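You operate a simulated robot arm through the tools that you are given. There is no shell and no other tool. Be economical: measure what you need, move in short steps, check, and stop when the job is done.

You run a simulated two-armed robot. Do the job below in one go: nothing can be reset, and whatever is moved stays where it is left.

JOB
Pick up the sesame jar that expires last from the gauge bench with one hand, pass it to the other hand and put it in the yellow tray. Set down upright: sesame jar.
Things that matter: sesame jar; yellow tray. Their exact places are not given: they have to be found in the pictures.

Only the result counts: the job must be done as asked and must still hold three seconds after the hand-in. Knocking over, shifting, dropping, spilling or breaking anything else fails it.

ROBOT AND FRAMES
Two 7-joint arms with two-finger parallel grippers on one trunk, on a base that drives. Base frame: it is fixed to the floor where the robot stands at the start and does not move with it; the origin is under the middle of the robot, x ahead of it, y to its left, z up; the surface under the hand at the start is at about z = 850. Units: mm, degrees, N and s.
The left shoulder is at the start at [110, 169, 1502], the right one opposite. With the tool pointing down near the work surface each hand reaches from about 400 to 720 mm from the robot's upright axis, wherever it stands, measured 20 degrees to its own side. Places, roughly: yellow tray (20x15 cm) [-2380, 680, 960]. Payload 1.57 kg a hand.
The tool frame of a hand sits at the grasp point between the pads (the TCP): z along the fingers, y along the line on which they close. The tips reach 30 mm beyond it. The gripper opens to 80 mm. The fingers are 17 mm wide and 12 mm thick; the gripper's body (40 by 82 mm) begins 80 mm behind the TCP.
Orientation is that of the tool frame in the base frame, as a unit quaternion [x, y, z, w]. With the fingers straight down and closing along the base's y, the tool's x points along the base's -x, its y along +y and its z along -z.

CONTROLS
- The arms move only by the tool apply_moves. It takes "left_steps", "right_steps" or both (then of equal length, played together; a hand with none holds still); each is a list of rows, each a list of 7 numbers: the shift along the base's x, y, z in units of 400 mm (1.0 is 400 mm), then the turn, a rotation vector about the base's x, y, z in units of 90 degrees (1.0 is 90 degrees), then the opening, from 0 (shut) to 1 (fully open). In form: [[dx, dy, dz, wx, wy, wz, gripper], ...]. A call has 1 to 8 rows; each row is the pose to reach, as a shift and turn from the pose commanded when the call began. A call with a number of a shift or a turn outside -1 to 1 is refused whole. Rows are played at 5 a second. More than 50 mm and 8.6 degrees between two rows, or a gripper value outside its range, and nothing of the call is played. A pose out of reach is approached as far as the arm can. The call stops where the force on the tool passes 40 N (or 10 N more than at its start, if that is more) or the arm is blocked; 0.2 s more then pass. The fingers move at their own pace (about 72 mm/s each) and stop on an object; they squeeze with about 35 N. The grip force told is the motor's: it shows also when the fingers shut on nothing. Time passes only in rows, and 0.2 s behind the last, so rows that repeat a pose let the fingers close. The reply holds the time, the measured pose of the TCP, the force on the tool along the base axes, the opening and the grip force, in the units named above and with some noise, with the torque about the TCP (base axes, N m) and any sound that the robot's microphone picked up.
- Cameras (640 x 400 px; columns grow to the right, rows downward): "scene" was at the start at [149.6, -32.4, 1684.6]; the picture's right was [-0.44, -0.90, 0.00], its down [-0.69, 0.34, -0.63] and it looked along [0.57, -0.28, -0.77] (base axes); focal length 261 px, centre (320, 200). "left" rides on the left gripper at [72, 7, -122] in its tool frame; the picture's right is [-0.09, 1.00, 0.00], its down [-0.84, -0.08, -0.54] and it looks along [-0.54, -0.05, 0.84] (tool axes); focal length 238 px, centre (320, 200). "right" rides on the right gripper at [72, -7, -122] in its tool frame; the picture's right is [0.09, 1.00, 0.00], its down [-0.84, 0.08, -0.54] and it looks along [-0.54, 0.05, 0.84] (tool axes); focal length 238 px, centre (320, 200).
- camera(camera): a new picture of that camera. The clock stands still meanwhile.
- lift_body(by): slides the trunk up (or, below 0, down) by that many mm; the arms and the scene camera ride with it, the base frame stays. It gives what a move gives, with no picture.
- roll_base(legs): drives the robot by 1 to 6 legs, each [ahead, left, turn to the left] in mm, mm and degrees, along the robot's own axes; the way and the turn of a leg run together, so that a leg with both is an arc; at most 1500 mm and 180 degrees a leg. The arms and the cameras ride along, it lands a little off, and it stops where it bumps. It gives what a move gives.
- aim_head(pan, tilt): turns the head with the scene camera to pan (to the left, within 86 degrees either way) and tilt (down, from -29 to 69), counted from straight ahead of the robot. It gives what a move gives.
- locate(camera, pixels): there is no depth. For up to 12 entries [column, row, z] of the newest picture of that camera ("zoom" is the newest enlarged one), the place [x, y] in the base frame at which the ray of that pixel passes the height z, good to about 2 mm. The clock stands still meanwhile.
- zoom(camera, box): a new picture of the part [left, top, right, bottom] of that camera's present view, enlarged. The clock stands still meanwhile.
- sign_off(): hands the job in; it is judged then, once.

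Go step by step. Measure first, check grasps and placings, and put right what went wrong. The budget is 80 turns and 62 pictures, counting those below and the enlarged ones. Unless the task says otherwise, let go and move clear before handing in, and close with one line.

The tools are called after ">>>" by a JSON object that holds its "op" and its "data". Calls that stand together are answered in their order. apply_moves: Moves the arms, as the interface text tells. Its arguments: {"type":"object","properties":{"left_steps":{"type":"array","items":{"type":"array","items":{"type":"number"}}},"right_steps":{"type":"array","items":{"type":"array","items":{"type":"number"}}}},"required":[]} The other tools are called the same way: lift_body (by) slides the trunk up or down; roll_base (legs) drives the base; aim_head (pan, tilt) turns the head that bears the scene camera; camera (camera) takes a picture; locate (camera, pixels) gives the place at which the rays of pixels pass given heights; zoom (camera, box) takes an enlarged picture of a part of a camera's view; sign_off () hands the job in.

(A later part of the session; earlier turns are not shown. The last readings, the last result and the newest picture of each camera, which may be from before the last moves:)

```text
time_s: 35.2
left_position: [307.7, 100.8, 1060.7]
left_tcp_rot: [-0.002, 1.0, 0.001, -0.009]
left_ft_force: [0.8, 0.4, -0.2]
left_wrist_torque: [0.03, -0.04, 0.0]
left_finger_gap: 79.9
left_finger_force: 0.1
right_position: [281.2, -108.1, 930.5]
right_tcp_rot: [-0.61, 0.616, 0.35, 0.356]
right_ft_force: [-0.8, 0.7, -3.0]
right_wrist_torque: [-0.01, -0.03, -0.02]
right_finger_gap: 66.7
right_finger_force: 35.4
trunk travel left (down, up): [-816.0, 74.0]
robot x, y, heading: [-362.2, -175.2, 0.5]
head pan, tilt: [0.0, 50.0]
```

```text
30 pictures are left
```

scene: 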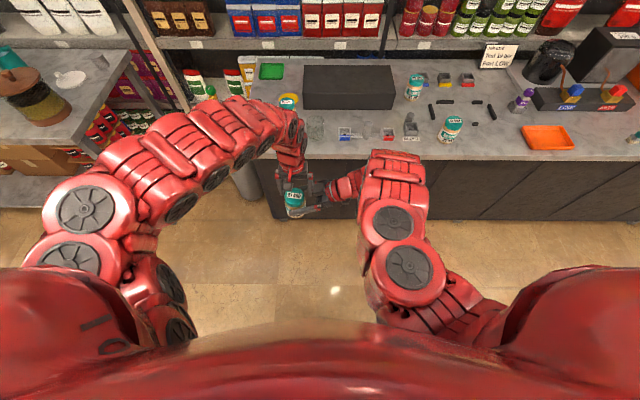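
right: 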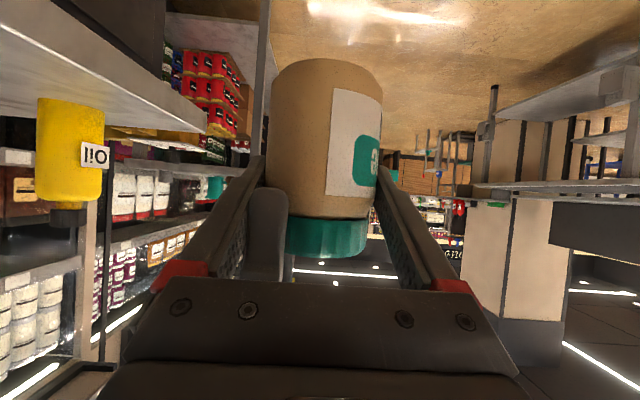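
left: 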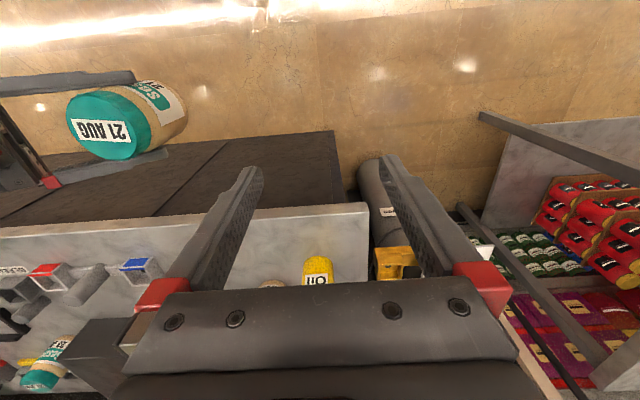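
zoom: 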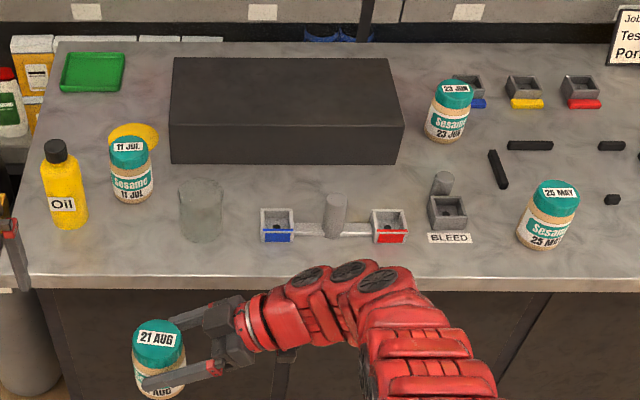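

The jar is upright in the right hand and the other jars stand undisturbed. Now I'll look left and behind for the route.

>>> {"op": "aim_head", "data": {"pan": 86, "tilt": 30}}

>>> {"op": "camera", "data": {"camera": "scene"}}

>>> {"op": "locate", "data": {"camera": "scene", "pixels": [[410, 300, 850], [350, 200, 850], [300, 200, 0], [100, 200, 900]]}}

```text
time_s: 36.8
left_position: [306.8, 100.1, 1061.6]
left_tcp_rot: [-0.003, 1.0, 0.001, -0.009]
left_ft_force: [0.2, -0.6, -1.0]
left_wrist_torque: [0.01, 0.02, 0.0]
left_finger_gap: 79.9
left_finger_force: 0.0
right_position: [282.2, -107.6, 929.9]
right_tcp_rot: [-0.611, 0.615, 0.35, 0.354]
right_ft_force: [0.3, -0.1, -3.3]
right_wrist_torque: [-0.05, 0.02, 0.0]
right_finger_gap: 66.8
right_finger_force: 35.1
trunk travel left (down, up): [-816.0, 74.0]
robot x, y, heading: [-360.9, -171.3, 0.7]
head pan, tilt: [85.9, 30.0]
```

```text
29 pictures are left
```

scene: 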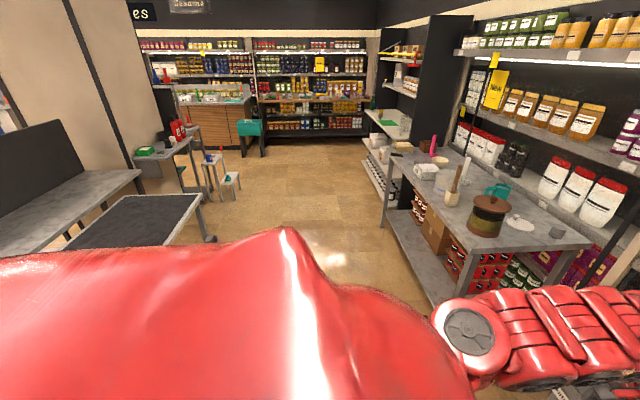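

```text
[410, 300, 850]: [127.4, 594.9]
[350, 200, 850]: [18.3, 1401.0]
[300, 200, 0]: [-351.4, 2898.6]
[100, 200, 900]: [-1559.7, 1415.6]
```

There's an open aisle at the left, with low tables behind-left (150,220). I'll measure them before turning.

>>> {"op": "locate", "data": {"camera": "scene", "pixels": [[205, 200, 500], [205, 200, 750], [205, 243, 0], [150, 246, 750], [140, 172, 750], [430, 295, 850], [385, 158, 850], [383, 225, 0], [590, 242, 850]]}}

>>> {"op": "zoom", "data": {"camera": "scene", "box": [0, 80, 260, 250]}}

```text
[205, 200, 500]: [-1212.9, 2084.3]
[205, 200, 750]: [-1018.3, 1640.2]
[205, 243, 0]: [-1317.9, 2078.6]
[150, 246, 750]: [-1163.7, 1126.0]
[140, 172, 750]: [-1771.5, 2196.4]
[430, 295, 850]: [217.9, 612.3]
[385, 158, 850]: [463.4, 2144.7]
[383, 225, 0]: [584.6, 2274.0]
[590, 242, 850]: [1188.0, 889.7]
```

```text
2.35 times, centred on (130, 165) of scene
```

zoom: 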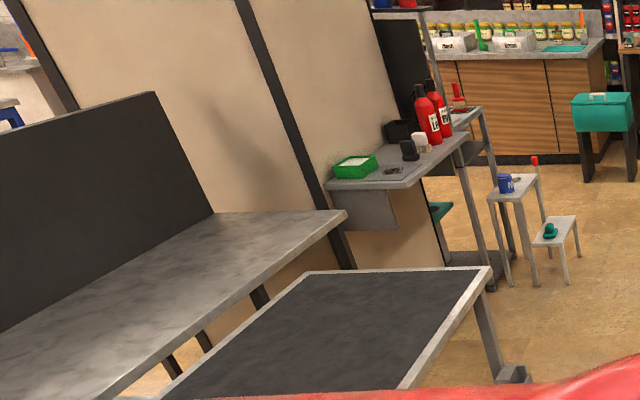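

The low mat table is over a metre away, so turning in place is clear. I'll turn left 90° and look toward the tray region.

>>> {"op": "roll_base", "data": {"legs": [[0, 0, 90]]}}

>>> {"op": "aim_head", "data": {"pan": 68, "tilt": 25}}

>>> {"op": "camera", "data": {"camera": "scene"}}

```text
time_s: 41.1
left_position: [-654.4, 486.3, 1061.5]
left_tcp_rot: [0.718, -0.696, 0.005, 0.007]
left_ft_force: [0.1, -0.8, 0.2]
left_wrist_torque: [-0.02, -0.02, -0.03]
left_finger_gap: 79.8
left_finger_force: 0.2
right_position: [-447.9, 466.3, 929.3]
right_tcp_rot: [0.867, 0.008, -0.499, 0.003]
right_ft_force: [0.1, -0.4, -2.6]
right_wrist_torque: [-0.01, -0.02, -0.03]
right_finger_gap: 66.6
right_finger_force: 35.4
trunk travel left (down, up): [-816.0, 74.0]
robot x, y, heading: [-364.4, -178.9, 91.8]
head pan, tilt: [85.9, 30.0]
```

```text
time_s: 41.9
left_position: [-653.9, 487.4, 1061.4]
left_tcp_rot: [0.719, -0.695, 0.007, 0.006]
left_ft_force: [-0.1, -0.2, 0.1]
left_wrist_torque: [0.0, 0.04, -0.02]
left_finger_gap: 80.0
left_finger_force: 0.0
right_position: [-445.7, 466.8, 929.6]
right_tcp_rot: [0.867, 0.007, -0.498, 0.002]
right_ft_force: [-0.2, 0.3, -2.0]
right_wrist_torque: [-0.03, 0.01, -0.01]
right_finger_gap: 66.7
right_finger_force: 35.0
trunk travel left (down, up): [-816.0, 74.0]
robot x, y, heading: [-360.4, -173.4, 92.0]
head pan, tilt: [68.0, 25.0]
```

```text
27 pictures are left
```

scene: 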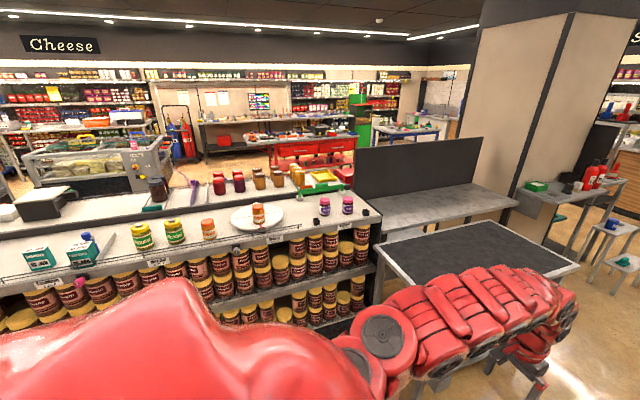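

A yellow item shows at (320,180) on the counter behind-left. I'll zoom in on it.

>>> {"op": "zoom", "data": {"camera": "scene", "box": [200, 140, 400, 265]}}

>>> {"op": "locate", "data": {"camera": "scene", "pixels": [[320, 178, 950], [302, 182, 950], [338, 178, 950], [378, 215, 950], [365, 190, 950], [250, 230, 950], [330, 172, 1000]]}}

```text
3.20 times, centred on (300, 202) of scene
```

zoom: 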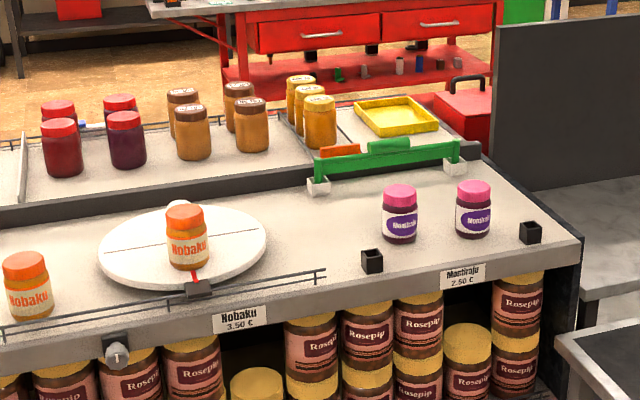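

```text
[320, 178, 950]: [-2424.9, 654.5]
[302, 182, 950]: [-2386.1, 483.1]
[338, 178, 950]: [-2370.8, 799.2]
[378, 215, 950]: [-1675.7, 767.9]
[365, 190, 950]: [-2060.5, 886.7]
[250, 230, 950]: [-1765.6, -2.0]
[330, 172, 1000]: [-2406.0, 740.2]
```

The yellow tray sits on the far half of a double-sided counter, whose near edge is at x≈-1680, so I must drive round to the far side. I'll turn to face it and survey the way.

>>> {"op": "roll_base", "data": {"legs": [[0, 0, 88]]}}

>>> {"op": "aim_head", "data": {"pan": 45, "tilt": 20}}

>>> {"op": "camera", "data": {"camera": "scene"}}

>>> {"op": "locate", "data": {"camera": "scene", "pixels": [[100, 250, 0], [200, 250, 0], [300, 250, 0], [400, 250, 0], [200, 220, 900], [400, 220, 900]]}}

>>> {"op": "aim_head", "data": {"pan": -10, "tilt": 20}}

>>> {"op": "camera", "data": {"camera": "scene"}}

```text
time_s: 46.1
left_position: [-1031.9, -447.6, 1061.7]
left_tcp_rot: [1.0, 0.001, 0.009, 0.0]
left_ft_force: [0.5, 0.0, 0.8]
left_wrist_torque: [0.0, 0.02, 0.01]
left_finger_gap: 80.1
left_finger_force: 0.0
right_position: [-1005.3, -240.5, 930.1]
right_tcp_rot: [0.617, 0.609, -0.356, 0.348]
right_ft_force: [0.3, -0.1, -2.6]
right_wrist_torque: [0.05, 0.02, 0.02]
right_finger_gap: 66.6
right_finger_force: 35.2
trunk travel left (down, up): [-816.0, 74.0]
robot x, y, heading: [-358.2, -176.9, -179.6]
head pan, tilt: [68.0, 25.0]
```

```text
time_s: 46.9
left_position: [-1031.8, -446.7, 1060.7]
left_tcp_rot: [1.0, 0.0, 0.008, 0.0]
left_ft_force: [0.7, 0.7, -0.3]
left_wrist_torque: [0.02, 0.02, -0.01]
left_finger_gap: 79.7
left_finger_force: 0.1
right_position: [-1006.0, -239.5, 930.1]
right_tcp_rot: [0.617, 0.609, -0.356, 0.348]
right_ft_force: [-0.2, -0.6, -2.9]
right_wrist_torque: [0.01, 0.03, -0.03]
right_finger_gap: 66.5
right_finger_force: 34.6
trunk travel left (down, up): [-816.0, 74.0]
robot x, y, heading: [-360.9, -176.3, -179.7]
head pan, tilt: [45.0, 20.0]
```

```text
25 pictures are left
```

scene: 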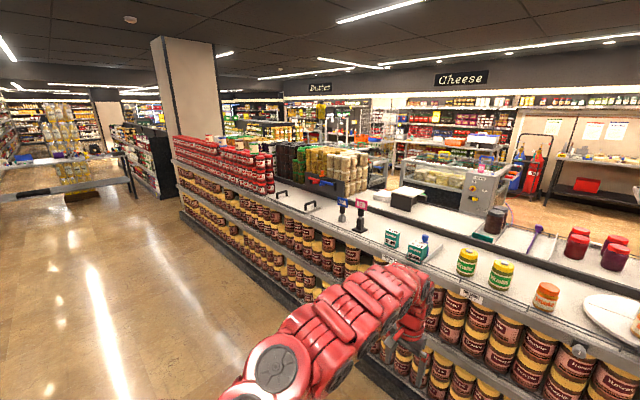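

```text
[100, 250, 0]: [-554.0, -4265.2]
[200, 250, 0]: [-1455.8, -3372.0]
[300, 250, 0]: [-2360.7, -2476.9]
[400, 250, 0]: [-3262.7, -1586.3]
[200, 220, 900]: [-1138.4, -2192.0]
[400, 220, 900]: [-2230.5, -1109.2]
```

```text
time_s: 48.2
left_position: [-1031.5, -446.3, 1060.7]
left_tcp_rot: [1.0, 0.001, 0.008, 0.0]
left_ft_force: [0.5, -0.2, -0.7]
left_wrist_torque: [0.0, -0.01, 0.01]
left_finger_gap: 80.3
left_finger_force: 0.2
right_position: [-1005.1, -240.0, 928.8]
right_tcp_rot: [0.617, 0.61, -0.356, 0.349]
right_ft_force: [0.7, -0.1, -2.6]
right_wrist_torque: [0.01, 0.03, 0.0]
right_finger_gap: 66.8
right_finger_force: 34.4
trunk travel left (down, up): [-816.0, 74.0]
robot x, y, heading: [-362.1, -178.9, -179.6]
head pan, tilt: [-10.0, 20.0]
```

```text
24 pictures are left
```

scene: 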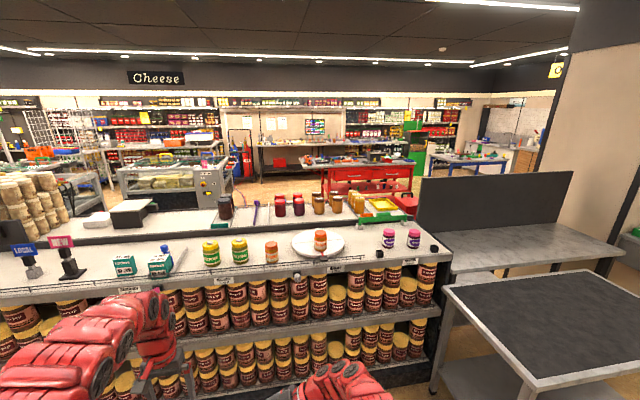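

The counter runs far toward -y and is flanked at +y by a bench, a dark panel and a pillar. I'll zoom in on the tray area and survey the right side too.

>>> {"op": "zoom", "data": {"camera": "scene", "box": [260, 140, 460, 290]}}

>>> {"op": "locate", "data": {"camera": "scene", "pixels": [[384, 205, 960], [360, 219, 950], [452, 255, 950], [413, 198, 950], [265, 203, 950], [335, 196, 950], [210, 205, 900], [125, 205, 0], [420, 228, 800], [440, 395, 0], [448, 290, 500], [425, 180, 1250]]}}

>>> {"op": "aim_head", "data": {"pan": -50, "tilt": 22}}

>>> {"op": "camera", "data": {"camera": "scene"}}

```text
2.67 times, centred on (360, 215) of scene
```

zoom: 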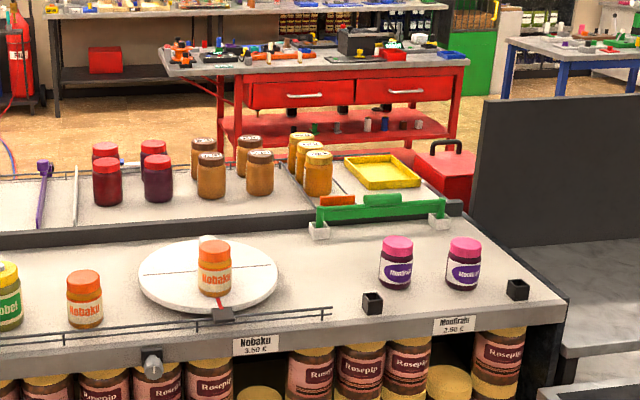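

```text
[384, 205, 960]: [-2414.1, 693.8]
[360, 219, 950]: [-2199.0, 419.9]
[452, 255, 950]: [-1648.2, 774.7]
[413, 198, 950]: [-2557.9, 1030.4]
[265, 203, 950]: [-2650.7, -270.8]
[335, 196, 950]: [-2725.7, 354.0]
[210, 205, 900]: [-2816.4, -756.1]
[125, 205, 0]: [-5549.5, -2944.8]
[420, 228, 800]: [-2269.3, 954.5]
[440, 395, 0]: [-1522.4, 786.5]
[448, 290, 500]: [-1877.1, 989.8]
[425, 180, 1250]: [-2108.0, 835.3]
```

```text
time_s: 49.2
left_position: [-1031.5, -447.9, 1061.4]
left_tcp_rot: [1.0, 0.001, 0.008, 0.0]
left_ft_force: [-0.6, 0.0, -0.3]
left_wrist_torque: [0.0, 0.03, -0.01]
left_finger_gap: 80.0
left_finger_force: 0.3
right_position: [-1005.3, -240.3, 929.4]
right_tcp_rot: [0.617, 0.609, -0.355, 0.348]
right_ft_force: [-0.1, 0.4, -2.9]
right_wrist_torque: [0.03, -0.01, 0.01]
right_finger_gap: 66.8
right_finger_force: 34.9
trunk travel left (down, up): [-816.0, 74.0]
robot x, y, heading: [-358.3, -175.2, -179.4]
head pan, tilt: [-50.0, 22.0]
```

```text
22 pictures are left
```

scene: 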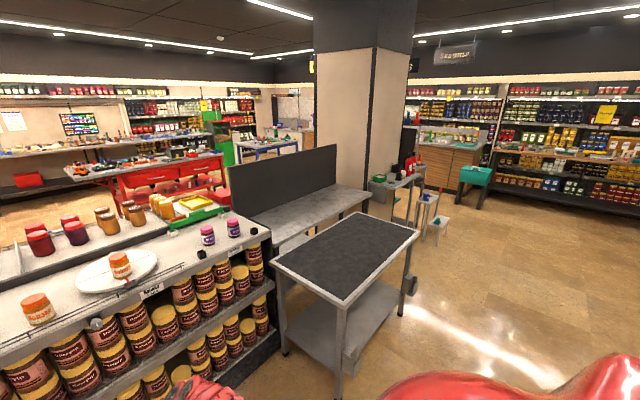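

The right side opens past the trolley and pillar toward the workshop behind. I'll measure this passage.

>>> {"op": "locate", "data": {"camera": "scene", "pixels": [[420, 188, 0], [440, 243, 0], [425, 243, 0], [393, 222, 0], [460, 209, 0], [415, 230, 0], [228, 205, 0], [412, 293, 0], [340, 398, 0], [285, 355, 0], [371, 205, 0], [253, 165, 0]]}}

>>> {"op": "zoom", "data": {"camera": "scene", "box": [200, 90, 480, 265]}}

```text
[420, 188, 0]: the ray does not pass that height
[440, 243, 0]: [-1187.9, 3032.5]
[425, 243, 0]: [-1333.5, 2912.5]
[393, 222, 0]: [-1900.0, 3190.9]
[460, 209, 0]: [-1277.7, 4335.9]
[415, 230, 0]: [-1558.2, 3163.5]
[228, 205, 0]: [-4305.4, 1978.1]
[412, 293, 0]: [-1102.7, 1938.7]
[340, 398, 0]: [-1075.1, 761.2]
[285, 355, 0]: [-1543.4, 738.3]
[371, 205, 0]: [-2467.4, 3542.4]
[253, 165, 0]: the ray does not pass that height
```

```text
2.29 times, centred on (340, 178) of scene
```

zoom: 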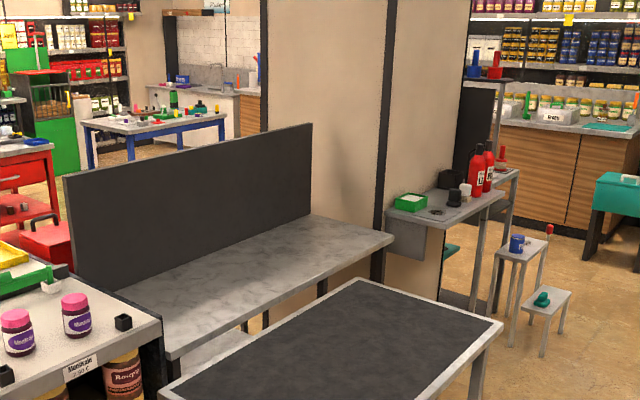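

The corridor between the trolley (x<-1075) and the left table (x>200) is clear. I'll turn back to heading 90°, drive up it, and look round the pillar.

>>> {"op": "roll_base", "data": {"legs": [[0, 0, -90.5], [1300, 0, 0], [1200, 0, 0]]}}

>>> {"op": "aim_head", "data": {"pan": 45, "tilt": 25}}

>>> {"op": "camera", "data": {"camera": "scene"}}

```text
time_s: 65.2
left_position: [-695.4, 2976.9, 1059.8]
left_tcp_rot: [0.719, -0.695, 0.006, 0.005]
left_ft_force: [-0.1, 0.2, -0.9]
left_wrist_torque: [-0.01, -0.01, 0.0]
left_finger_gap: 79.8
left_finger_force: 0.0
right_position: [-486.2, 2957.4, 929.0]
right_tcp_rot: [0.868, 0.009, -0.497, 0.003]
right_ft_force: [0.5, -0.3, -1.9]
right_wrist_torque: [0.01, -0.03, 0.03]
right_finger_gap: 66.9
right_finger_force: 35.0
trunk travel left (down, up): [-816.0, 74.0]
robot x, y, heading: [-399.5, 2315.8, 92.1]
head pan, tilt: [-50.0, 22.0]
```

```text
time_s: 66.9
left_position: [-694.1, 2976.6, 1060.6]
left_tcp_rot: [0.719, -0.695, 0.007, 0.006]
left_ft_force: [0.3, 1.0, 0.4]
left_wrist_torque: [0.02, 0.0, -0.04]
left_finger_gap: 80.1
left_finger_force: 0.2
right_position: [-486.4, 2957.9, 928.8]
right_tcp_rot: [0.867, 0.008, -0.498, 0.003]
right_ft_force: [-0.4, 0.3, -2.9]
right_wrist_torque: [0.01, -0.03, 0.01]
right_finger_gap: 66.7
right_finger_force: 35.0
trunk travel left (down, up): [-816.0, 74.0]
robot x, y, heading: [-397.5, 2315.9, 92.4]
head pan, tilt: [45.0, 25.0]
```

```text
20 pictures are left
```

scene: 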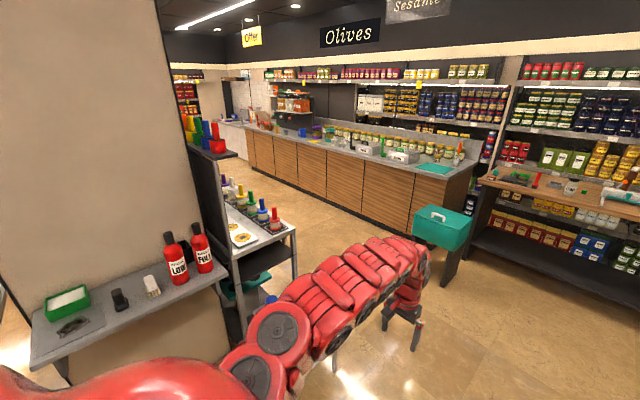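

A clear passage runs between the pillar's cart and the brown counter toward -x. I'll measure its sides.

>>> {"op": "locate", "data": {"camera": "scene", "pixels": [[405, 232, 0], [350, 209, 0], [300, 188, 0], [250, 170, 0], [296, 230, 800], [296, 275, 0], [470, 210, 700], [440, 240, 600], [230, 160, 1000], [215, 150, 1000], [445, 285, 0], [335, 370, 0]]}}

```text
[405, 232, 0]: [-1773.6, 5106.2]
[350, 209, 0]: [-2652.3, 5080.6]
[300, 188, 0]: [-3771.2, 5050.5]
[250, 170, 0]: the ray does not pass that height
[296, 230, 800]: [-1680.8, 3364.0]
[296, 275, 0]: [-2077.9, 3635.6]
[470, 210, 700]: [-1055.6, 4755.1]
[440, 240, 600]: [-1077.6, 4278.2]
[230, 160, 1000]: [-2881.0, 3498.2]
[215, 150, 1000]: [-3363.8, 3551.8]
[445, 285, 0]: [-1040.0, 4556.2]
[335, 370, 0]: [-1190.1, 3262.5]
```

The corridor is about y 3300–4280 by the teal box and y 3500–5050 beyond it. I'll shift right, turn to face -x, strafe to y≈3770, then check before going through.

>>> {"op": "roll_base", "data": {"legs": [[600, -200, 0], [0, 0, 87.5], [0, -850, 0]]}}

>>> {"op": "aim_head", "data": {"pan": 0, "tilt": 35}}

>>> {"op": "camera", "data": {"camera": "scene"}}

```text
time_s: 78.5
left_position: [-903.6, 3543.4, 1061.0]
left_tcp_rot: [1.0, 0.001, 0.008, 0.0]
left_ft_force: [0.8, 0.0, -0.6]
left_wrist_torque: [-0.03, 0.01, 0.01]
left_finger_gap: 80.2
left_finger_force: 0.0
right_position: [-875.1, 3751.6, 929.7]
right_tcp_rot: [0.618, 0.609, -0.356, 0.348]
right_ft_force: [-0.3, 0.0, -2.9]
right_wrist_torque: [0.05, -0.01, 0.04]
right_finger_gap: 66.6
right_finger_force: 35.1
trunk travel left (down, up): [-816.0, 74.0]
robot x, y, heading: [-232.2, 3816.1, -179.7]
head pan, tilt: [45.0, 25.0]
```

```text
time_s: 79.6
left_position: [-902.5, 3544.6, 1061.6]
left_tcp_rot: [1.0, 0.001, 0.009, 0.0]
left_ft_force: [1.0, -0.3, -0.3]
left_wrist_torque: [-0.01, 0.0, 0.01]
left_finger_gap: 79.9
left_finger_force: 0.0
right_position: [-875.5, 3751.2, 929.2]
right_tcp_rot: [0.618, 0.609, -0.355, 0.348]
right_ft_force: [-1.0, -0.6, -3.1]
right_wrist_torque: [0.05, 0.04, 0.04]
right_finger_gap: 66.5
right_finger_force: 34.6
trunk travel left (down, up): [-816.0, 74.0]
robot x, y, heading: [-231.0, 3814.2, -179.8]
head pan, tilt: [0.0, 35.0]
```

```text
19 pictures are left
```

scene: 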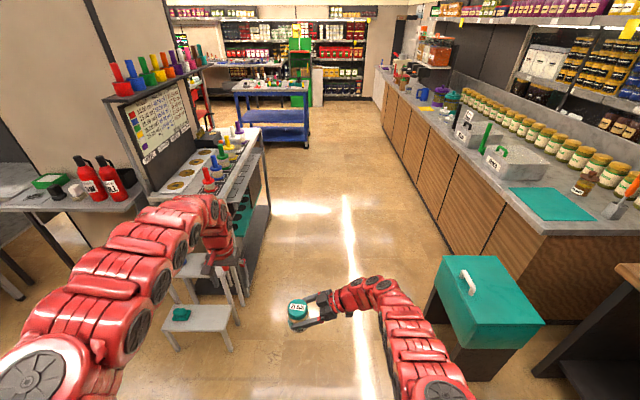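

Before going through, I'll measure the cart corner (265,150), the teal box and the counter edge against my arms.

>>> {"op": "locate", "data": {"camera": "scene", "pixels": [[262, 135, 850], [262, 160, 850], [270, 212, 0], [238, 210, 700], [435, 262, 650], [438, 290, 650], [305, 150, 0], [235, 85, 850], [240, 330, 400], [545, 235, 900], [250, 305, 0], [200, 65, 1200]]}}

>>> {"op": "zoom", "data": {"camera": "scene", "box": [160, 20, 440, 200]}}

```text
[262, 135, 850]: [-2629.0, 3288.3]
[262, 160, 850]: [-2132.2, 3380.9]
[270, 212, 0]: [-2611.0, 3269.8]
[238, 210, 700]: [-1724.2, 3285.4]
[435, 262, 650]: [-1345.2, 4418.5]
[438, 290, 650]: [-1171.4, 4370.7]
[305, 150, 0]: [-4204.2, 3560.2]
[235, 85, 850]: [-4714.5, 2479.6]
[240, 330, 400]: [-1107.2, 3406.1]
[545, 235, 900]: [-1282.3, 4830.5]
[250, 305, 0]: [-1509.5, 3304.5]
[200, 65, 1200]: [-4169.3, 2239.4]
```

```text
2.22 times, centred on (300, 110) of scene
```

zoom: 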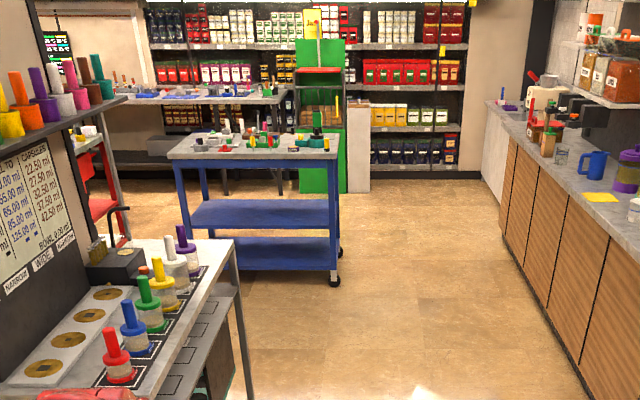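

There's room at y≈3930: the cart's edge is at y≤3385 and the teal box is at y≥4370. I'll strafe right, pass through to x≈-3350 and turn to face -y.

>>> {"op": "roll_base", "data": {"legs": [[0, -115, 0], [1500, 0, 0], [1500, 0, 0], [100, 0, 0], [0, 0, 90]]}}

>>> {"op": "aim_head", "data": {"pan": 10, "tilt": 28}}

>>> {"op": "camera", "data": {"camera": "scene"}}

```text
time_s: 99.3
left_position: [-3039.2, 3325.3, 1062.0]
left_tcp_rot: [0.72, 0.694, 0.006, -0.005]
left_ft_force: [2.0, -0.8, 0.1]
left_wrist_torque: [0.0, 0.0, 0.0]
left_finger_gap: 79.7
left_finger_force: 0.0
right_position: [-3244.4, 3360.8, 929.6]
right_tcp_rot: [0.022, 0.867, -0.015, 0.497]
right_ft_force: [0.3, -0.1, -3.4]
right_wrist_torque: [-0.03, 0.03, 0.01]
right_finger_gap: 66.8
right_finger_force: 35.2
trunk travel left (down, up): [-816.0, 74.0]
robot x, y, heading: [-3289.4, 4006.2, -91.8]
head pan, tilt: [0.0, 35.0]
```

```text
time_s: 100.0
left_position: [-3038.8, 3326.5, 1060.8]
left_tcp_rot: [0.72, 0.694, 0.006, -0.006]
left_ft_force: [-0.4, -0.4, -0.7]
left_wrist_torque: [-0.03, -0.01, -0.03]
left_finger_gap: 80.1
left_finger_force: 0.1
right_position: [-3244.5, 3360.9, 930.3]
right_tcp_rot: [0.022, 0.867, -0.015, 0.497]
right_ft_force: [0.1, 0.1, -3.1]
right_wrist_torque: [0.01, 0.04, -0.01]
right_finger_gap: 66.7
right_finger_force: 34.4
trunk travel left (down, up): [-816.0, 74.0]
robot x, y, heading: [-3285.3, 4007.2, -92.1]
head pan, tilt: [10.0, 28.0]
```

```text
17 pictures are left
```

scene: 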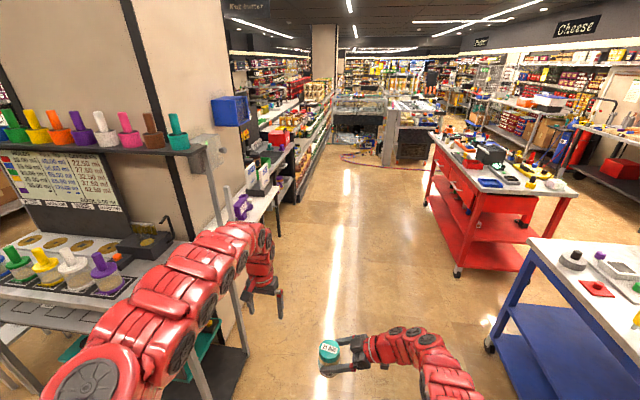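

An aisle leads along the far side, between the shelves on the left and the red bench on the right. I'll measure its width.

>>> {"op": "locate", "data": {"camera": "scene", "pixels": [[458, 274, 0], [427, 203, 0], [433, 133, 900], [492, 193, 900], [296, 202, 0], [297, 145, 950], [277, 235, 0], [320, 165, 0], [245, 265, 0], [248, 130, 1200], [268, 180, 950], [385, 165, 0]]}}

>>> {"op": "zoom", "data": {"camera": "scene", "box": [200, 70, 440, 250]}}

```text
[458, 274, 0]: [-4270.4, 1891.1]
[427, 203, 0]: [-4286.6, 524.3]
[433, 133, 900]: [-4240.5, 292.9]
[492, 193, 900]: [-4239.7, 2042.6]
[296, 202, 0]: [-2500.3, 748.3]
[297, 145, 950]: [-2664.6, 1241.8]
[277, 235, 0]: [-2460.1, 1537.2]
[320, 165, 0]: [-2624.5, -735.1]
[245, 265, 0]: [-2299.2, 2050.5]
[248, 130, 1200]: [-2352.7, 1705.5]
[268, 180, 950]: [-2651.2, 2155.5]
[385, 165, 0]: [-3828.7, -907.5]
```

```text
2.22 times, centred on (320, 160) of scene
```

zoom: 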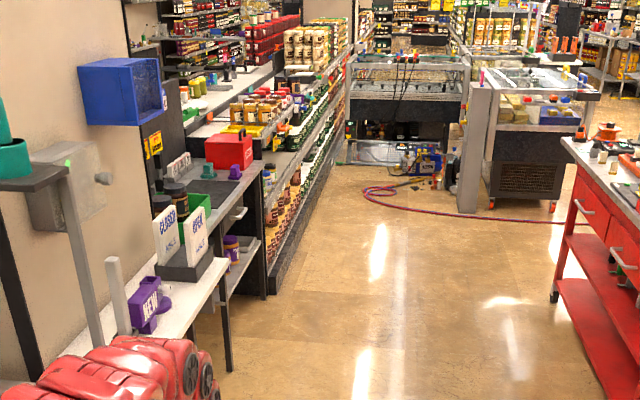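

The aisle is ~1.6 m wide (shelf edge x≈-2640, red bench x≈-4240). I'll drive down to y≈860 near x≈-3450, turn to face the tray and look.

>>> {"op": "roll_base", "data": {"legs": [[0, 0, 2], [1500, -90, 0], [1500, -90, 0], [140, 0, 0], [0, 0, 90]]}}

>>> {"op": "aim_head", "data": {"pan": -10, "tilt": 38}}

>>> {"op": "camera", "data": {"camera": "scene"}}

```text
refused: leg 2 is longer than a leg can be; nothing moved
```

```text
time_s: 100.8
left_position: [-3039.8, 3325.7, 1061.0]
left_tcp_rot: [0.719, 0.694, 0.006, -0.006]
left_ft_force: [0.7, -0.2, 0.4]
left_wrist_torque: [-0.03, 0.02, 0.0]
left_finger_gap: 80.0
left_finger_force: 0.0
right_position: [-3245.6, 3360.2, 930.9]
right_tcp_rot: [0.023, 0.867, -0.015, 0.498]
right_ft_force: [-0.3, -0.3, -2.3]
right_wrist_torque: [0.0, 0.07, 0.06]
right_finger_gap: 66.6
right_finger_force: 35.1
trunk travel left (down, up): [-816.0, 74.0]
robot x, y, heading: [-3281.8, 4006.2, -92.0]
head pan, tilt: [-10.0, 38.0]
```

```text
15 pictures are left
```

scene: 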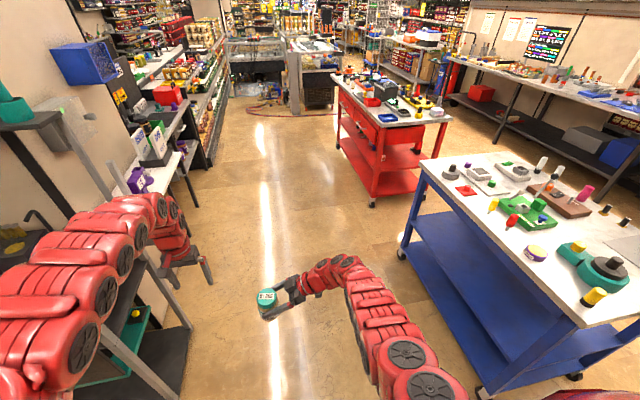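

The drive was refused because one leg was over 1500 mm. I'll repeat it with shorter legs.

>>> {"op": "roll_base", "data": {"legs": [[0, 0, 2], [1450, -90, 0], [1450, -90, 0], [240, 0, 0], [0, 0, 90]]}}

>>> {"op": "aim_head", "data": {"pan": -10, "tilt": 38}}

>>> {"op": "camera", "data": {"camera": "scene"}}

```text
time_s: 120.4
left_position: [-2817.9, 1163.5, 1060.2]
left_tcp_rot: [-0.006, 1.0, -0.001, -0.009]
left_ft_force: [-0.6, -0.5, -0.7]
left_wrist_torque: [0.04, -0.01, 0.01]
left_finger_gap: 80.1
left_finger_force: 0.1
right_position: [-2842.8, 956.0, 930.2]
right_tcp_rot: [-0.612, 0.614, 0.35, 0.354]
right_ft_force: [0.2, 0.9, -3.8]
right_wrist_torque: [-0.03, -0.03, 0.03]
right_finger_gap: 66.8
right_finger_force: 34.8
trunk travel left (down, up): [-816.0, 74.0]
robot x, y, heading: [-3485.6, 884.8, 0.8]
head pan, tilt: [-10.0, 38.0]
```

```text
time_s: 121.0
left_position: [-2818.0, 1164.0, 1060.5]
left_tcp_rot: [-0.006, 1.0, -0.001, -0.009]
left_ft_force: [-0.5, -0.6, 0.4]
left_wrist_torque: [0.01, 0.03, 0.02]
left_finger_gap: 80.1
left_finger_force: 0.0
right_position: [-2841.9, 955.6, 929.0]
right_tcp_rot: [-0.612, 0.614, 0.35, 0.354]
right_ft_force: [0.9, -0.1, -2.6]
right_wrist_torque: [-0.02, 0.01, 0.0]
right_finger_gap: 66.9
right_finger_force: 35.2
trunk travel left (down, up): [-816.0, 74.0]
robot x, y, heading: [-3484.7, 884.6, 0.6]
head pan, tilt: [-10.0, 38.0]
```

```text
14 pictures are left
```

scene: 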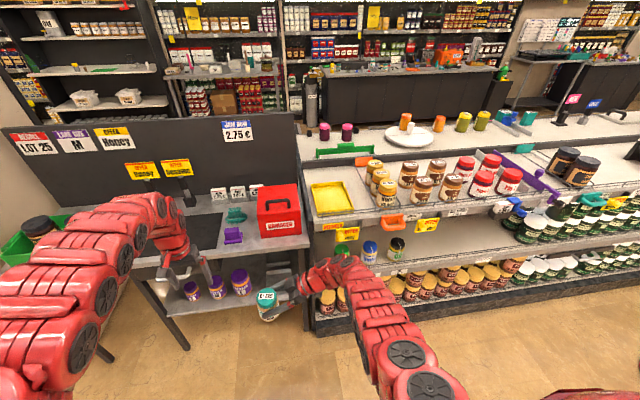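

The tray (332,197) is near the counter's front edge, with jars to its right and the red toolbox to its left. I'll yaw the right hand to point mostly forward, keeping the jar upright, and swing the left hand out to the side.

>>> {"op": "apply_moves", "data": {"right_steps": [[0, -0.05, 0, 0, 0, -0.09, 0], [0, -0.1, 0, 0, 0, -0.18, 0], [0, -0.15, 0, 0, 0, -0.27, 0], [0, -0.2, 0, 0, 0, -0.36, 0], [0, -0.25, 0, 0, 0, -0.45, 0], [0, -0.3, 0, 0, 0, -0.54, 0], [0, -0.35, 0, 0, 0, -0.63, 0], [0, -0.4, 0, 0, 0, -0.72, 0]], "left_steps": [[-0.075, 0.09, 0, 0, 0, 0, 1], [-0.15, 0.18, 0, 0, 0, 0, 1], [-0.225, 0.27, 0, 0, 0, 0, 1], [-0.3, 0.36, 0, 0, 0, 0, 1], [-0.375, 0.45, 0, 0, 0, 0, 1], [-0.45, 0.54, 0, 0, 0, 0, 1], [-0.525, 0.63, 0, 0, 0, 0, 1], [-0.6, 0.72, 0, 0, 0, 0, 1]]}}

>>> {"op": "locate", "data": {"camera": "scene", "pixels": [[332, 197, 955], [309, 184, 965], [344, 182, 965], [355, 209, 965], [316, 215, 965], [317, 225, 940], [380, 203, 955], [300, 236, 950], [268, 190, 1100], [388, 203, 950]]}}

>>> {"op": "zoom", "data": {"camera": "scene", "box": [230, 140, 430, 340]}}

```text
time_s: 122.8
left_position: [-3050.4, 1470.8, 1058.5]
left_tcp_rot: [-0.006, 1.0, -0.001, -0.009]
left_ft_force: [-0.2, 0.2, 0.6]
left_wrist_torque: [-0.02, -0.04, -0.01]
left_finger_gap: 79.8
left_finger_force: 0.0
left hand out of reach, approached as far as the arm can: row 3, 4, 5, 6, 7, 8
right_position: [-2842.7, 794.7, 931.8]
right_tcp_rot: [-0.187, 0.846, 0.104, 0.487]
right_ft_force: [-1.2, -0.3, -3.3]
right_wrist_torque: [-0.01, 0.02, -0.01]
right_finger_gap: 66.5
right_finger_force: 35.2
trunk travel left (down, up): [-816.0, 74.0]
robot x, y, heading: [-3485.2, 883.4, 1.2]
head pan, tilt: [-10.0, 38.0]
```

```text
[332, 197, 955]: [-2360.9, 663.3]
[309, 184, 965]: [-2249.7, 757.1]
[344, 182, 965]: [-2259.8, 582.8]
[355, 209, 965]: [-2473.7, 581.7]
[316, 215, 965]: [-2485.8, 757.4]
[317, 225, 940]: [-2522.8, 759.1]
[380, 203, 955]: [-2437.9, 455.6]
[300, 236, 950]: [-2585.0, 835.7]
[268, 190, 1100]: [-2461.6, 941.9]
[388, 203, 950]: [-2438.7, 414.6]
```

```text
2.00 times, centred on (330, 240) of scene
```

zoom: 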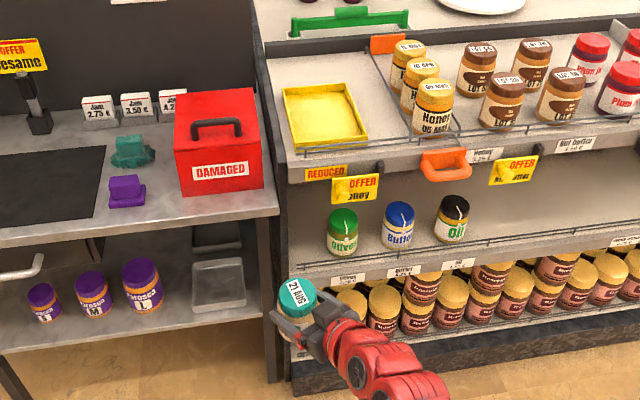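

The tray spans about x -2480..-2250, y 582..757, and the honey jars and toolbox leave over 80 mm either side. I'll raise the jar well above the rail, then drive nearer by 300 mm.

>>> {"op": "apply_moves", "data": {"right_steps": [[0, 0, 0.1, 0, 0, 0, 0], [0, 0, 0.2, 0, 0, 0, 0], [0, 0, 0.3, 0, 0, 0, 0], [0, 0, 0.4, 0, 0, 0, 0], [0, 0, 0.4, 0, 0, 0, 0]]}}

>>> {"op": "roll_base", "data": {"legs": [[0, -125, -1.2], [300, 0, 0]]}}

```text
time_s: 124.0
left_position: [-3047.6, 1469.2, 1056.3]
left_tcp_rot: [-0.006, 1.0, -0.001, -0.009]
left_ft_force: [0.5, -0.1, -0.7]
left_wrist_torque: [0.0, 0.0, 0.0]
left_finger_gap: 80.1
left_finger_force: 0.1
right_position: [-2840.5, 793.7, 1090.6]
right_tcp_rot: [-0.188, 0.847, 0.106, 0.486]
right_ft_force: [-0.6, 0.7, -3.1]
right_wrist_torque: [-0.01, 0.04, -0.01]
right_finger_gap: 67.0
right_finger_force: 35.0
trunk travel left (down, up): [-816.0, 74.0]
robot x, y, heading: [-3485.4, 884.7, 0.9]
head pan, tilt: [-10.0, 38.0]
```

```text
time_s: 126.9
left_position: [-2737.4, 1328.6, 1057.3]
left_tcp_rot: [0.007, 1.0, -0.001, -0.009]
left_ft_force: [0.1, 0.5, 0.8]
left_wrist_torque: [0.01, 0.0, -0.02]
left_finger_gap: 80.0
left_finger_force: 0.0
right_position: [-2547.8, 649.9, 1090.4]
right_tcp_rot: [-0.176, 0.85, 0.098, 0.487]
right_ft_force: [-0.5, -0.5, -2.3]
right_wrist_torque: [-0.02, 0.04, 0.0]
right_finger_gap: 66.4
right_finger_force: 35.3
trunk travel left (down, up): [-816.0, 74.0]
robot x, y, heading: [-3187.4, 756.9, -0.4]
head pan, tilt: [-10.0, 38.0]
```

The TCP is at (-2548,650,1090). I'll extend 150 mm forward over the tray and take pictures.

>>> {"op": "apply_moves", "data": {"right_steps": [[0.1, 0.01, 0, 0, 0, 0, 0], [0.2, 0.02, 0, 0, 0, 0, 0], [0.3, 0.03, 0, 0, 0, 0, 0], [0.38, 0.04, 0, 0, 0, 0, 0], [0.38, 0.04, 0, 0, 0, 0, 0]]}}

>>> {"op": "aim_head", "data": {"pan": -8, "tilt": 45}}

>>> {"op": "camera", "data": {"camera": "scene"}}

>>> {"op": "camera", "data": {"camera": "right"}}

```text
time_s: 128.1
left_position: [-2737.0, 1330.7, 1057.6]
left_tcp_rot: [0.007, 1.0, 0.0, -0.008]
left_ft_force: [0.2, -0.3, 0.0]
left_wrist_torque: [0.0, -0.02, 0.0]
left_finger_gap: 79.9
left_finger_force: 0.0
right_position: [-2391.1, 666.4, 1091.2]
right_tcp_rot: [-0.177, 0.849, 0.1, 0.488]
right_ft_force: [-1.0, 0.5, -3.5]
right_wrist_torque: [-0.06, 0.02, 0.01]
right_finger_gap: 66.9
right_finger_force: 35.2
trunk travel left (down, up): [-816.0, 74.0]
robot x, y, heading: [-3190.1, 758.3, -0.8]
head pan, tilt: [-10.0, 38.0]
```

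```text
time_s: 128.8
left_position: [-2735.7, 1329.7, 1056.0]
left_tcp_rot: [0.007, 1.0, -0.001, -0.009]
left_ft_force: [0.3, 0.4, -0.4]
left_wrist_torque: [-0.04, 0.0, 0.0]
left_finger_gap: 80.0
left_finger_force: 0.0
right_position: [-2390.7, 665.6, 1090.5]
right_tcp_rot: [-0.176, 0.849, 0.1, 0.488]
right_ft_force: [-0.6, -0.2, -3.2]
right_wrist_torque: [0.0, 0.04, -0.02]
right_finger_gap: 66.9
right_finger_force: 34.5
trunk travel left (down, up): [-816.0, 74.0]
robot x, y, heading: [-3189.0, 755.2, -0.4]
head pan, tilt: [-8.0, 45.0]
```

```text
12 pictures are left
```

scene: 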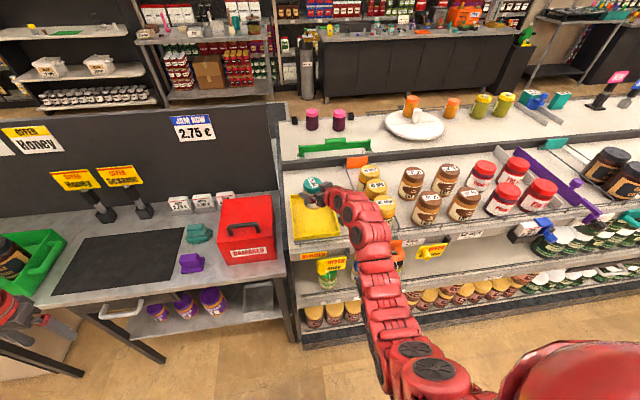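

```text
11 pictures are left
```

right: 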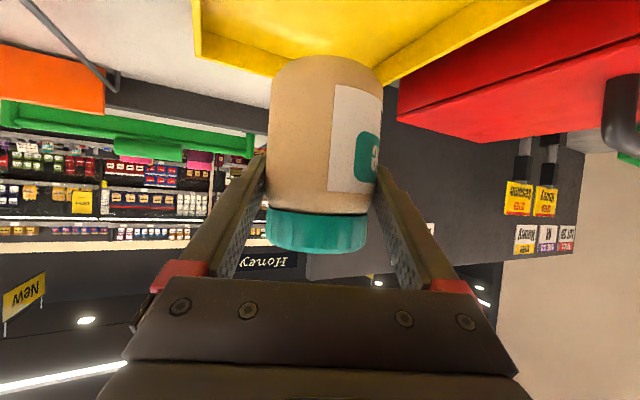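

The jar is over the tray. I'll enlarge the tray area to measure its corners and the jar's tilt.

>>> {"op": "zoom", "data": {"camera": "scene", "box": [270, 160, 420, 260]}}

```text
4.00 times, centred on (345, 210) of scene
```

zoom: 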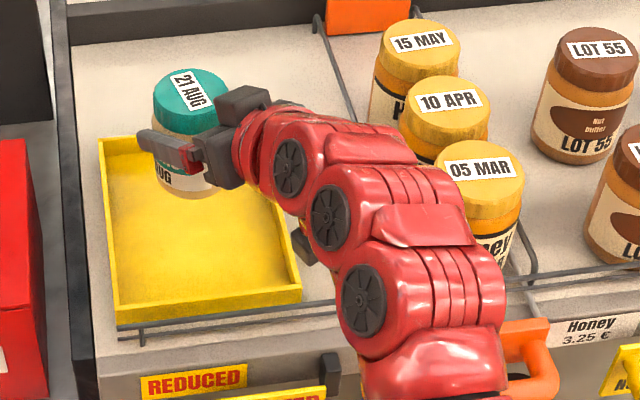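

>>> {"op": "locate", "data": {"camera": "zoom", "pixels": [[100, 140, 980], [118, 315, 975], [300, 288, 975], [118, 322, 955], [300, 298, 955], [190, 93, 1120], [190, 93, 1125], [192, 197, 1030], [110, 190, 960], [145, 330, 960], [440, 210, 1060], [490, 265, 955]]}}

```text
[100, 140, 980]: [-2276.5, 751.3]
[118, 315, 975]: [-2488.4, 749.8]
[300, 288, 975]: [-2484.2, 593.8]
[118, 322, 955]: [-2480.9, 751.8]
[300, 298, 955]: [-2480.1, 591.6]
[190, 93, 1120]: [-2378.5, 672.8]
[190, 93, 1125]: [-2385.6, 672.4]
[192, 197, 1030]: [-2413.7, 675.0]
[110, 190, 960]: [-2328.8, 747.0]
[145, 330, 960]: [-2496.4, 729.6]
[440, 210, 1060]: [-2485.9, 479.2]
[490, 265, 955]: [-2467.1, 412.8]
```

The tray is centred at (-2382,671) and the jar at about (-2380,673), upright. I'll lower it to ~10 mm above the tray floor first.

>>> {"op": "apply_moves", "data": {"right_steps": [[0, 0, -0.05, 0, 0, 0, 0], [0, 0, -0.1, 0, 0, 0, 0], [0, 0, -0.14, 0, 0, 0, 0], [0, 0, -0.155, 0, 0, 0, 0], [0, 0, -0.155, 0, 0, 0, 0]]}}

>>> {"op": "zoom", "data": {"camera": "scene", "box": [270, 160, 420, 260]}}

>>> {"op": "camera", "data": {"camera": "right"}}

```text
time_s: 130.0
left_position: [-2738.8, 1331.4, 1058.3]
left_tcp_rot: [0.007, 1.0, -0.001, -0.01]
left_ft_force: [0.0, 0.0, -0.4]
left_wrist_torque: [0.01, 0.01, 0.0]
left_finger_gap: 80.0
left_finger_force: 0.0
right_position: [-2392.6, 667.1, 1032.9]
right_tcp_rot: [-0.176, 0.847, 0.098, 0.492]
right_ft_force: [5.9, -1.4, 19.7]
right_wrist_torque: [0.53, -0.16, 0.03]
right_finger_gap: 67.1
right_finger_force: 35.1
trunk travel left (down, up): [-816.0, 74.0]
robot x, y, heading: [-3189.8, 757.9, -0.8]
head pan, tilt: [-8.0, 45.0]
```

```text
4.00 times, centred on (345, 210) of scene
```

zoom: 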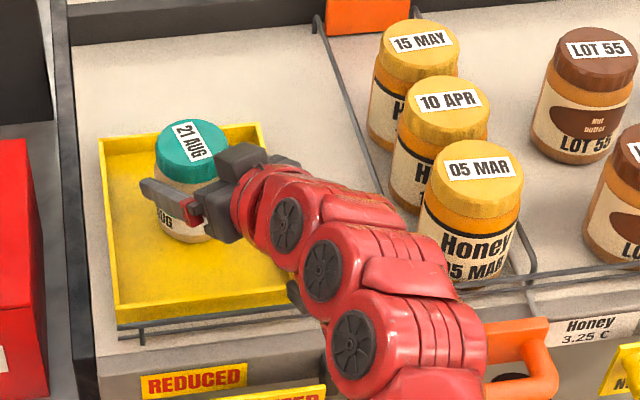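

```text
8 pictures are left
```

right: 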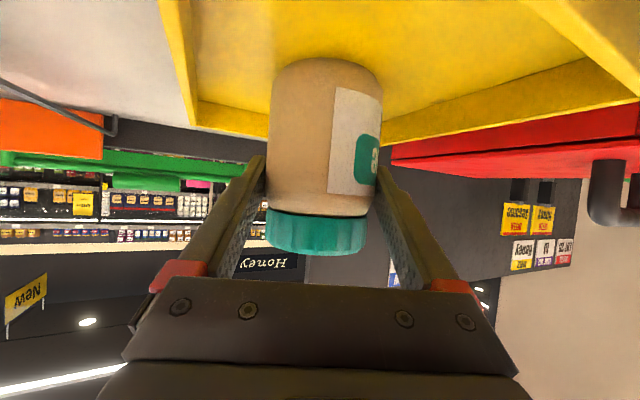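

A load of ~23 N shows something touching at TCP z=1033. I'll check whether the jar's base meets the tray floor there.

>>> {"op": "locate", "data": {"camera": "zoom", "pixels": [[190, 243, 970], [190, 243, 960], [190, 243, 950], [190, 142, 1065], [190, 142, 1060], [190, 142, 1070], [120, 300, 960], [262, 125, 985]]}}

```text
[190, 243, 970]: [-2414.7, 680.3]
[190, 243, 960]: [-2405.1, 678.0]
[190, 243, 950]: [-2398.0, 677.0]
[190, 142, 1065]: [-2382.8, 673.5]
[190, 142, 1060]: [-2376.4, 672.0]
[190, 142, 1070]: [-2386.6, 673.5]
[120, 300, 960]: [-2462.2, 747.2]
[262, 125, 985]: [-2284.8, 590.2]
```

The base edge at (190,243) matches z≈970 at the jar's front, so the jar rests on the tray floor. I'll relax the load by 2 mm before opening.

>>> {"op": "apply_moves", "data": {"right_steps": [[0, 0, 0.004, 0.01, 0, 0, 0], [0, 0, 0.004, 0.01, 0, 0, 0]]}}

```text
time_s: 130.6
left_position: [-2737.3, 1330.0, 1058.3]
left_tcp_rot: [0.007, 1.0, 0.0, -0.009]
left_ft_force: [-0.6, 0.5, 0.5]
left_wrist_torque: [0.0, 0.01, 0.0]
left_finger_gap: 79.9
left_finger_force: 0.0
right_position: [-2395.4, 666.0, 1030.8]
right_tcp_rot: [-0.172, 0.848, 0.105, 0.49]
right_ft_force: [7.7, 1.1, 19.6]
right_wrist_torque: [-0.25, -0.25, 0.07]
right_finger_gap: 66.7
right_finger_force: 35.0
trunk travel left (down, up): [-816.0, 74.0]
robot x, y, heading: [-3189.2, 754.0, -0.6]
head pan, tilt: [-8.0, 45.0]
```

The torque changed sign with a 0.9° turn, so the base is practically flat. I'll ease up a little more and open the fingers.

>>> {"op": "apply_moves", "data": {"right_steps": [[0, 0, 0.004, -0.004, 0, 0, 0], [0, 0, 0.004, -0.004, 0, 0, 0.85], [0, 0, 0.004, -0.004, 0, 0, 1], [0, 0, 0.004, -0.004, 0, 0, 1]]}}

>>> {"op": "zoom", "data": {"camera": "scene", "box": [270, 160, 420, 260]}}

>>> {"op": "camera", "data": {"camera": "right"}}

```text
time_s: 131.6
left_position: [-2736.0, 1330.0, 1056.4]
left_tcp_rot: [0.006, 1.0, -0.002, -0.01]
left_ft_force: [-0.4, -0.1, 0.5]
left_wrist_torque: [0.02, -0.01, -0.02]
left_finger_gap: 79.9
left_finger_force: 0.1
right_position: [-2394.1, 666.7, 1030.8]
right_tcp_rot: [-0.174, 0.85, 0.102, 0.487]
right_ft_force: [-0.2, 0.4, -0.8]
right_wrist_torque: [0.0, -0.03, 0.0]
right_finger_gap: 80.0
right_finger_force: 0.1
trunk travel left (down, up): [-816.0, 74.0]
robot x, y, heading: [-3190.7, 759.5, -0.8]
head pan, tilt: [-8.0, 45.0]
```

```text
4.00 times, centred on (345, 210) of scene
```

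zoom: 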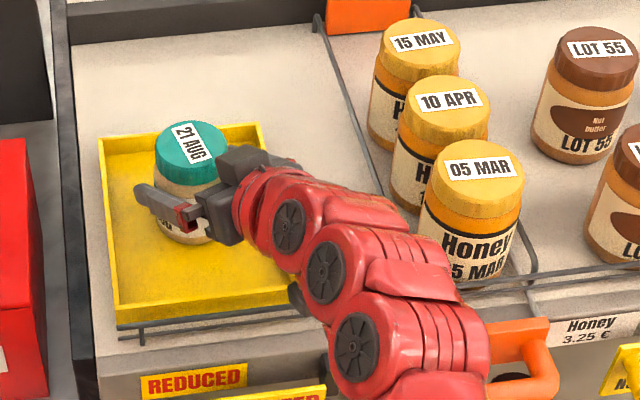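

```text
6 pictures are left
```

right: 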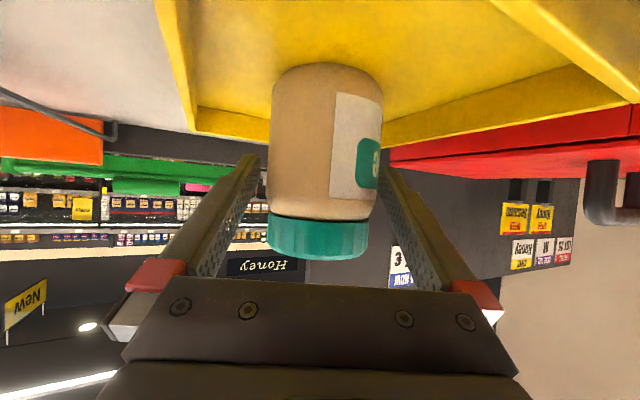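

The jar stands free in the tray with zero force on the hand. I'll withdraw backward along the finger axis, then up and away.

>>> {"op": "apply_moves", "data": {"right_steps": [[-0.04, -0.0175, 0.025, 0, 0, 0, 1], [-0.08, -0.035, 0.05, 0, 0, 0, 1], [-0.12, -0.0525, 0.075, 0, 0, 0, 1], [-0.16, -0.07, 0.1, 0, 0, 0, 1], [-0.2, -0.08, 0.15, 0, 0, 0, 1], [-0.26, -0.08, 0.2, 0, 0, 0, 1], [-0.34, -0.08, 0.24, 0, 0, 0, 1], [-0.42, -0.08, 0.24, 0, 0, 0, 1]]}}

>>> {"op": "roll_base", "data": {"legs": [[-250, 0, 0]]}}

>>> {"op": "camera", "data": {"camera": "scene"}}

>>> {"op": "zoom", "data": {"camera": "scene", "box": [250, 110, 430, 230]}}

```text
time_s: 133.4
left_position: [-2735.8, 1330.4, 1057.8]
left_tcp_rot: [0.006, 1.0, -0.001, -0.009]
left_ft_force: [-0.9, -0.2, -0.4]
left_wrist_torque: [-0.05, -0.01, 0.01]
left_finger_gap: 79.8
left_finger_force: 0.0
right_position: [-2564.7, 634.0, 1127.5]
right_tcp_rot: [-0.174, 0.849, 0.102, 0.489]
right_ft_force: [-0.2, -0.6, 0.3]
right_wrist_torque: [0.01, 0.01, 0.02]
right_finger_gap: 79.8
right_finger_force: 0.0
trunk travel left (down, up): [-816.0, 74.0]
robot x, y, heading: [-3190.3, 753.8, -0.9]
head pan, tilt: [-8.0, 45.0]
```

```text
time_s: 135.2
left_position: [-2983.7, 1334.1, 1057.3]
left_tcp_rot: [0.005, 1.0, -0.001, -0.009]
left_ft_force: [0.3, -0.3, 0.0]
left_wrist_torque: [0.0, -0.01, 0.0]
left_finger_gap: 80.0
left_finger_force: 0.1
right_position: [-2807.8, 638.5, 1124.9]
right_tcp_rot: [-0.176, 0.848, 0.105, 0.489]
right_ft_force: [0.2, -0.8, -0.2]
right_wrist_torque: [0.01, -0.01, 0.04]
right_finger_gap: 79.9
right_finger_force: 0.1
trunk travel left (down, up): [-816.0, 74.0]
robot x, y, heading: [-3430.8, 756.5, -0.6]
head pan, tilt: [-8.0, 45.0]
```

```text
5 pictures are left
```

scene: 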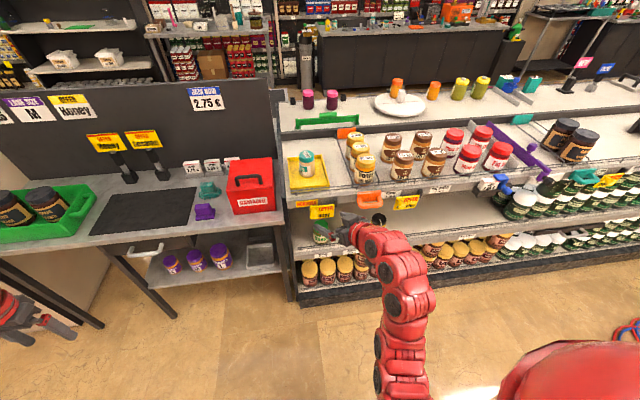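

```text
3.33 times, centred on (340, 170) of scene
```

zoom: 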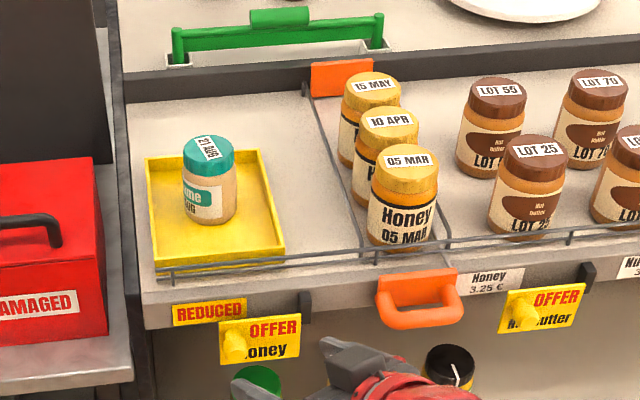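

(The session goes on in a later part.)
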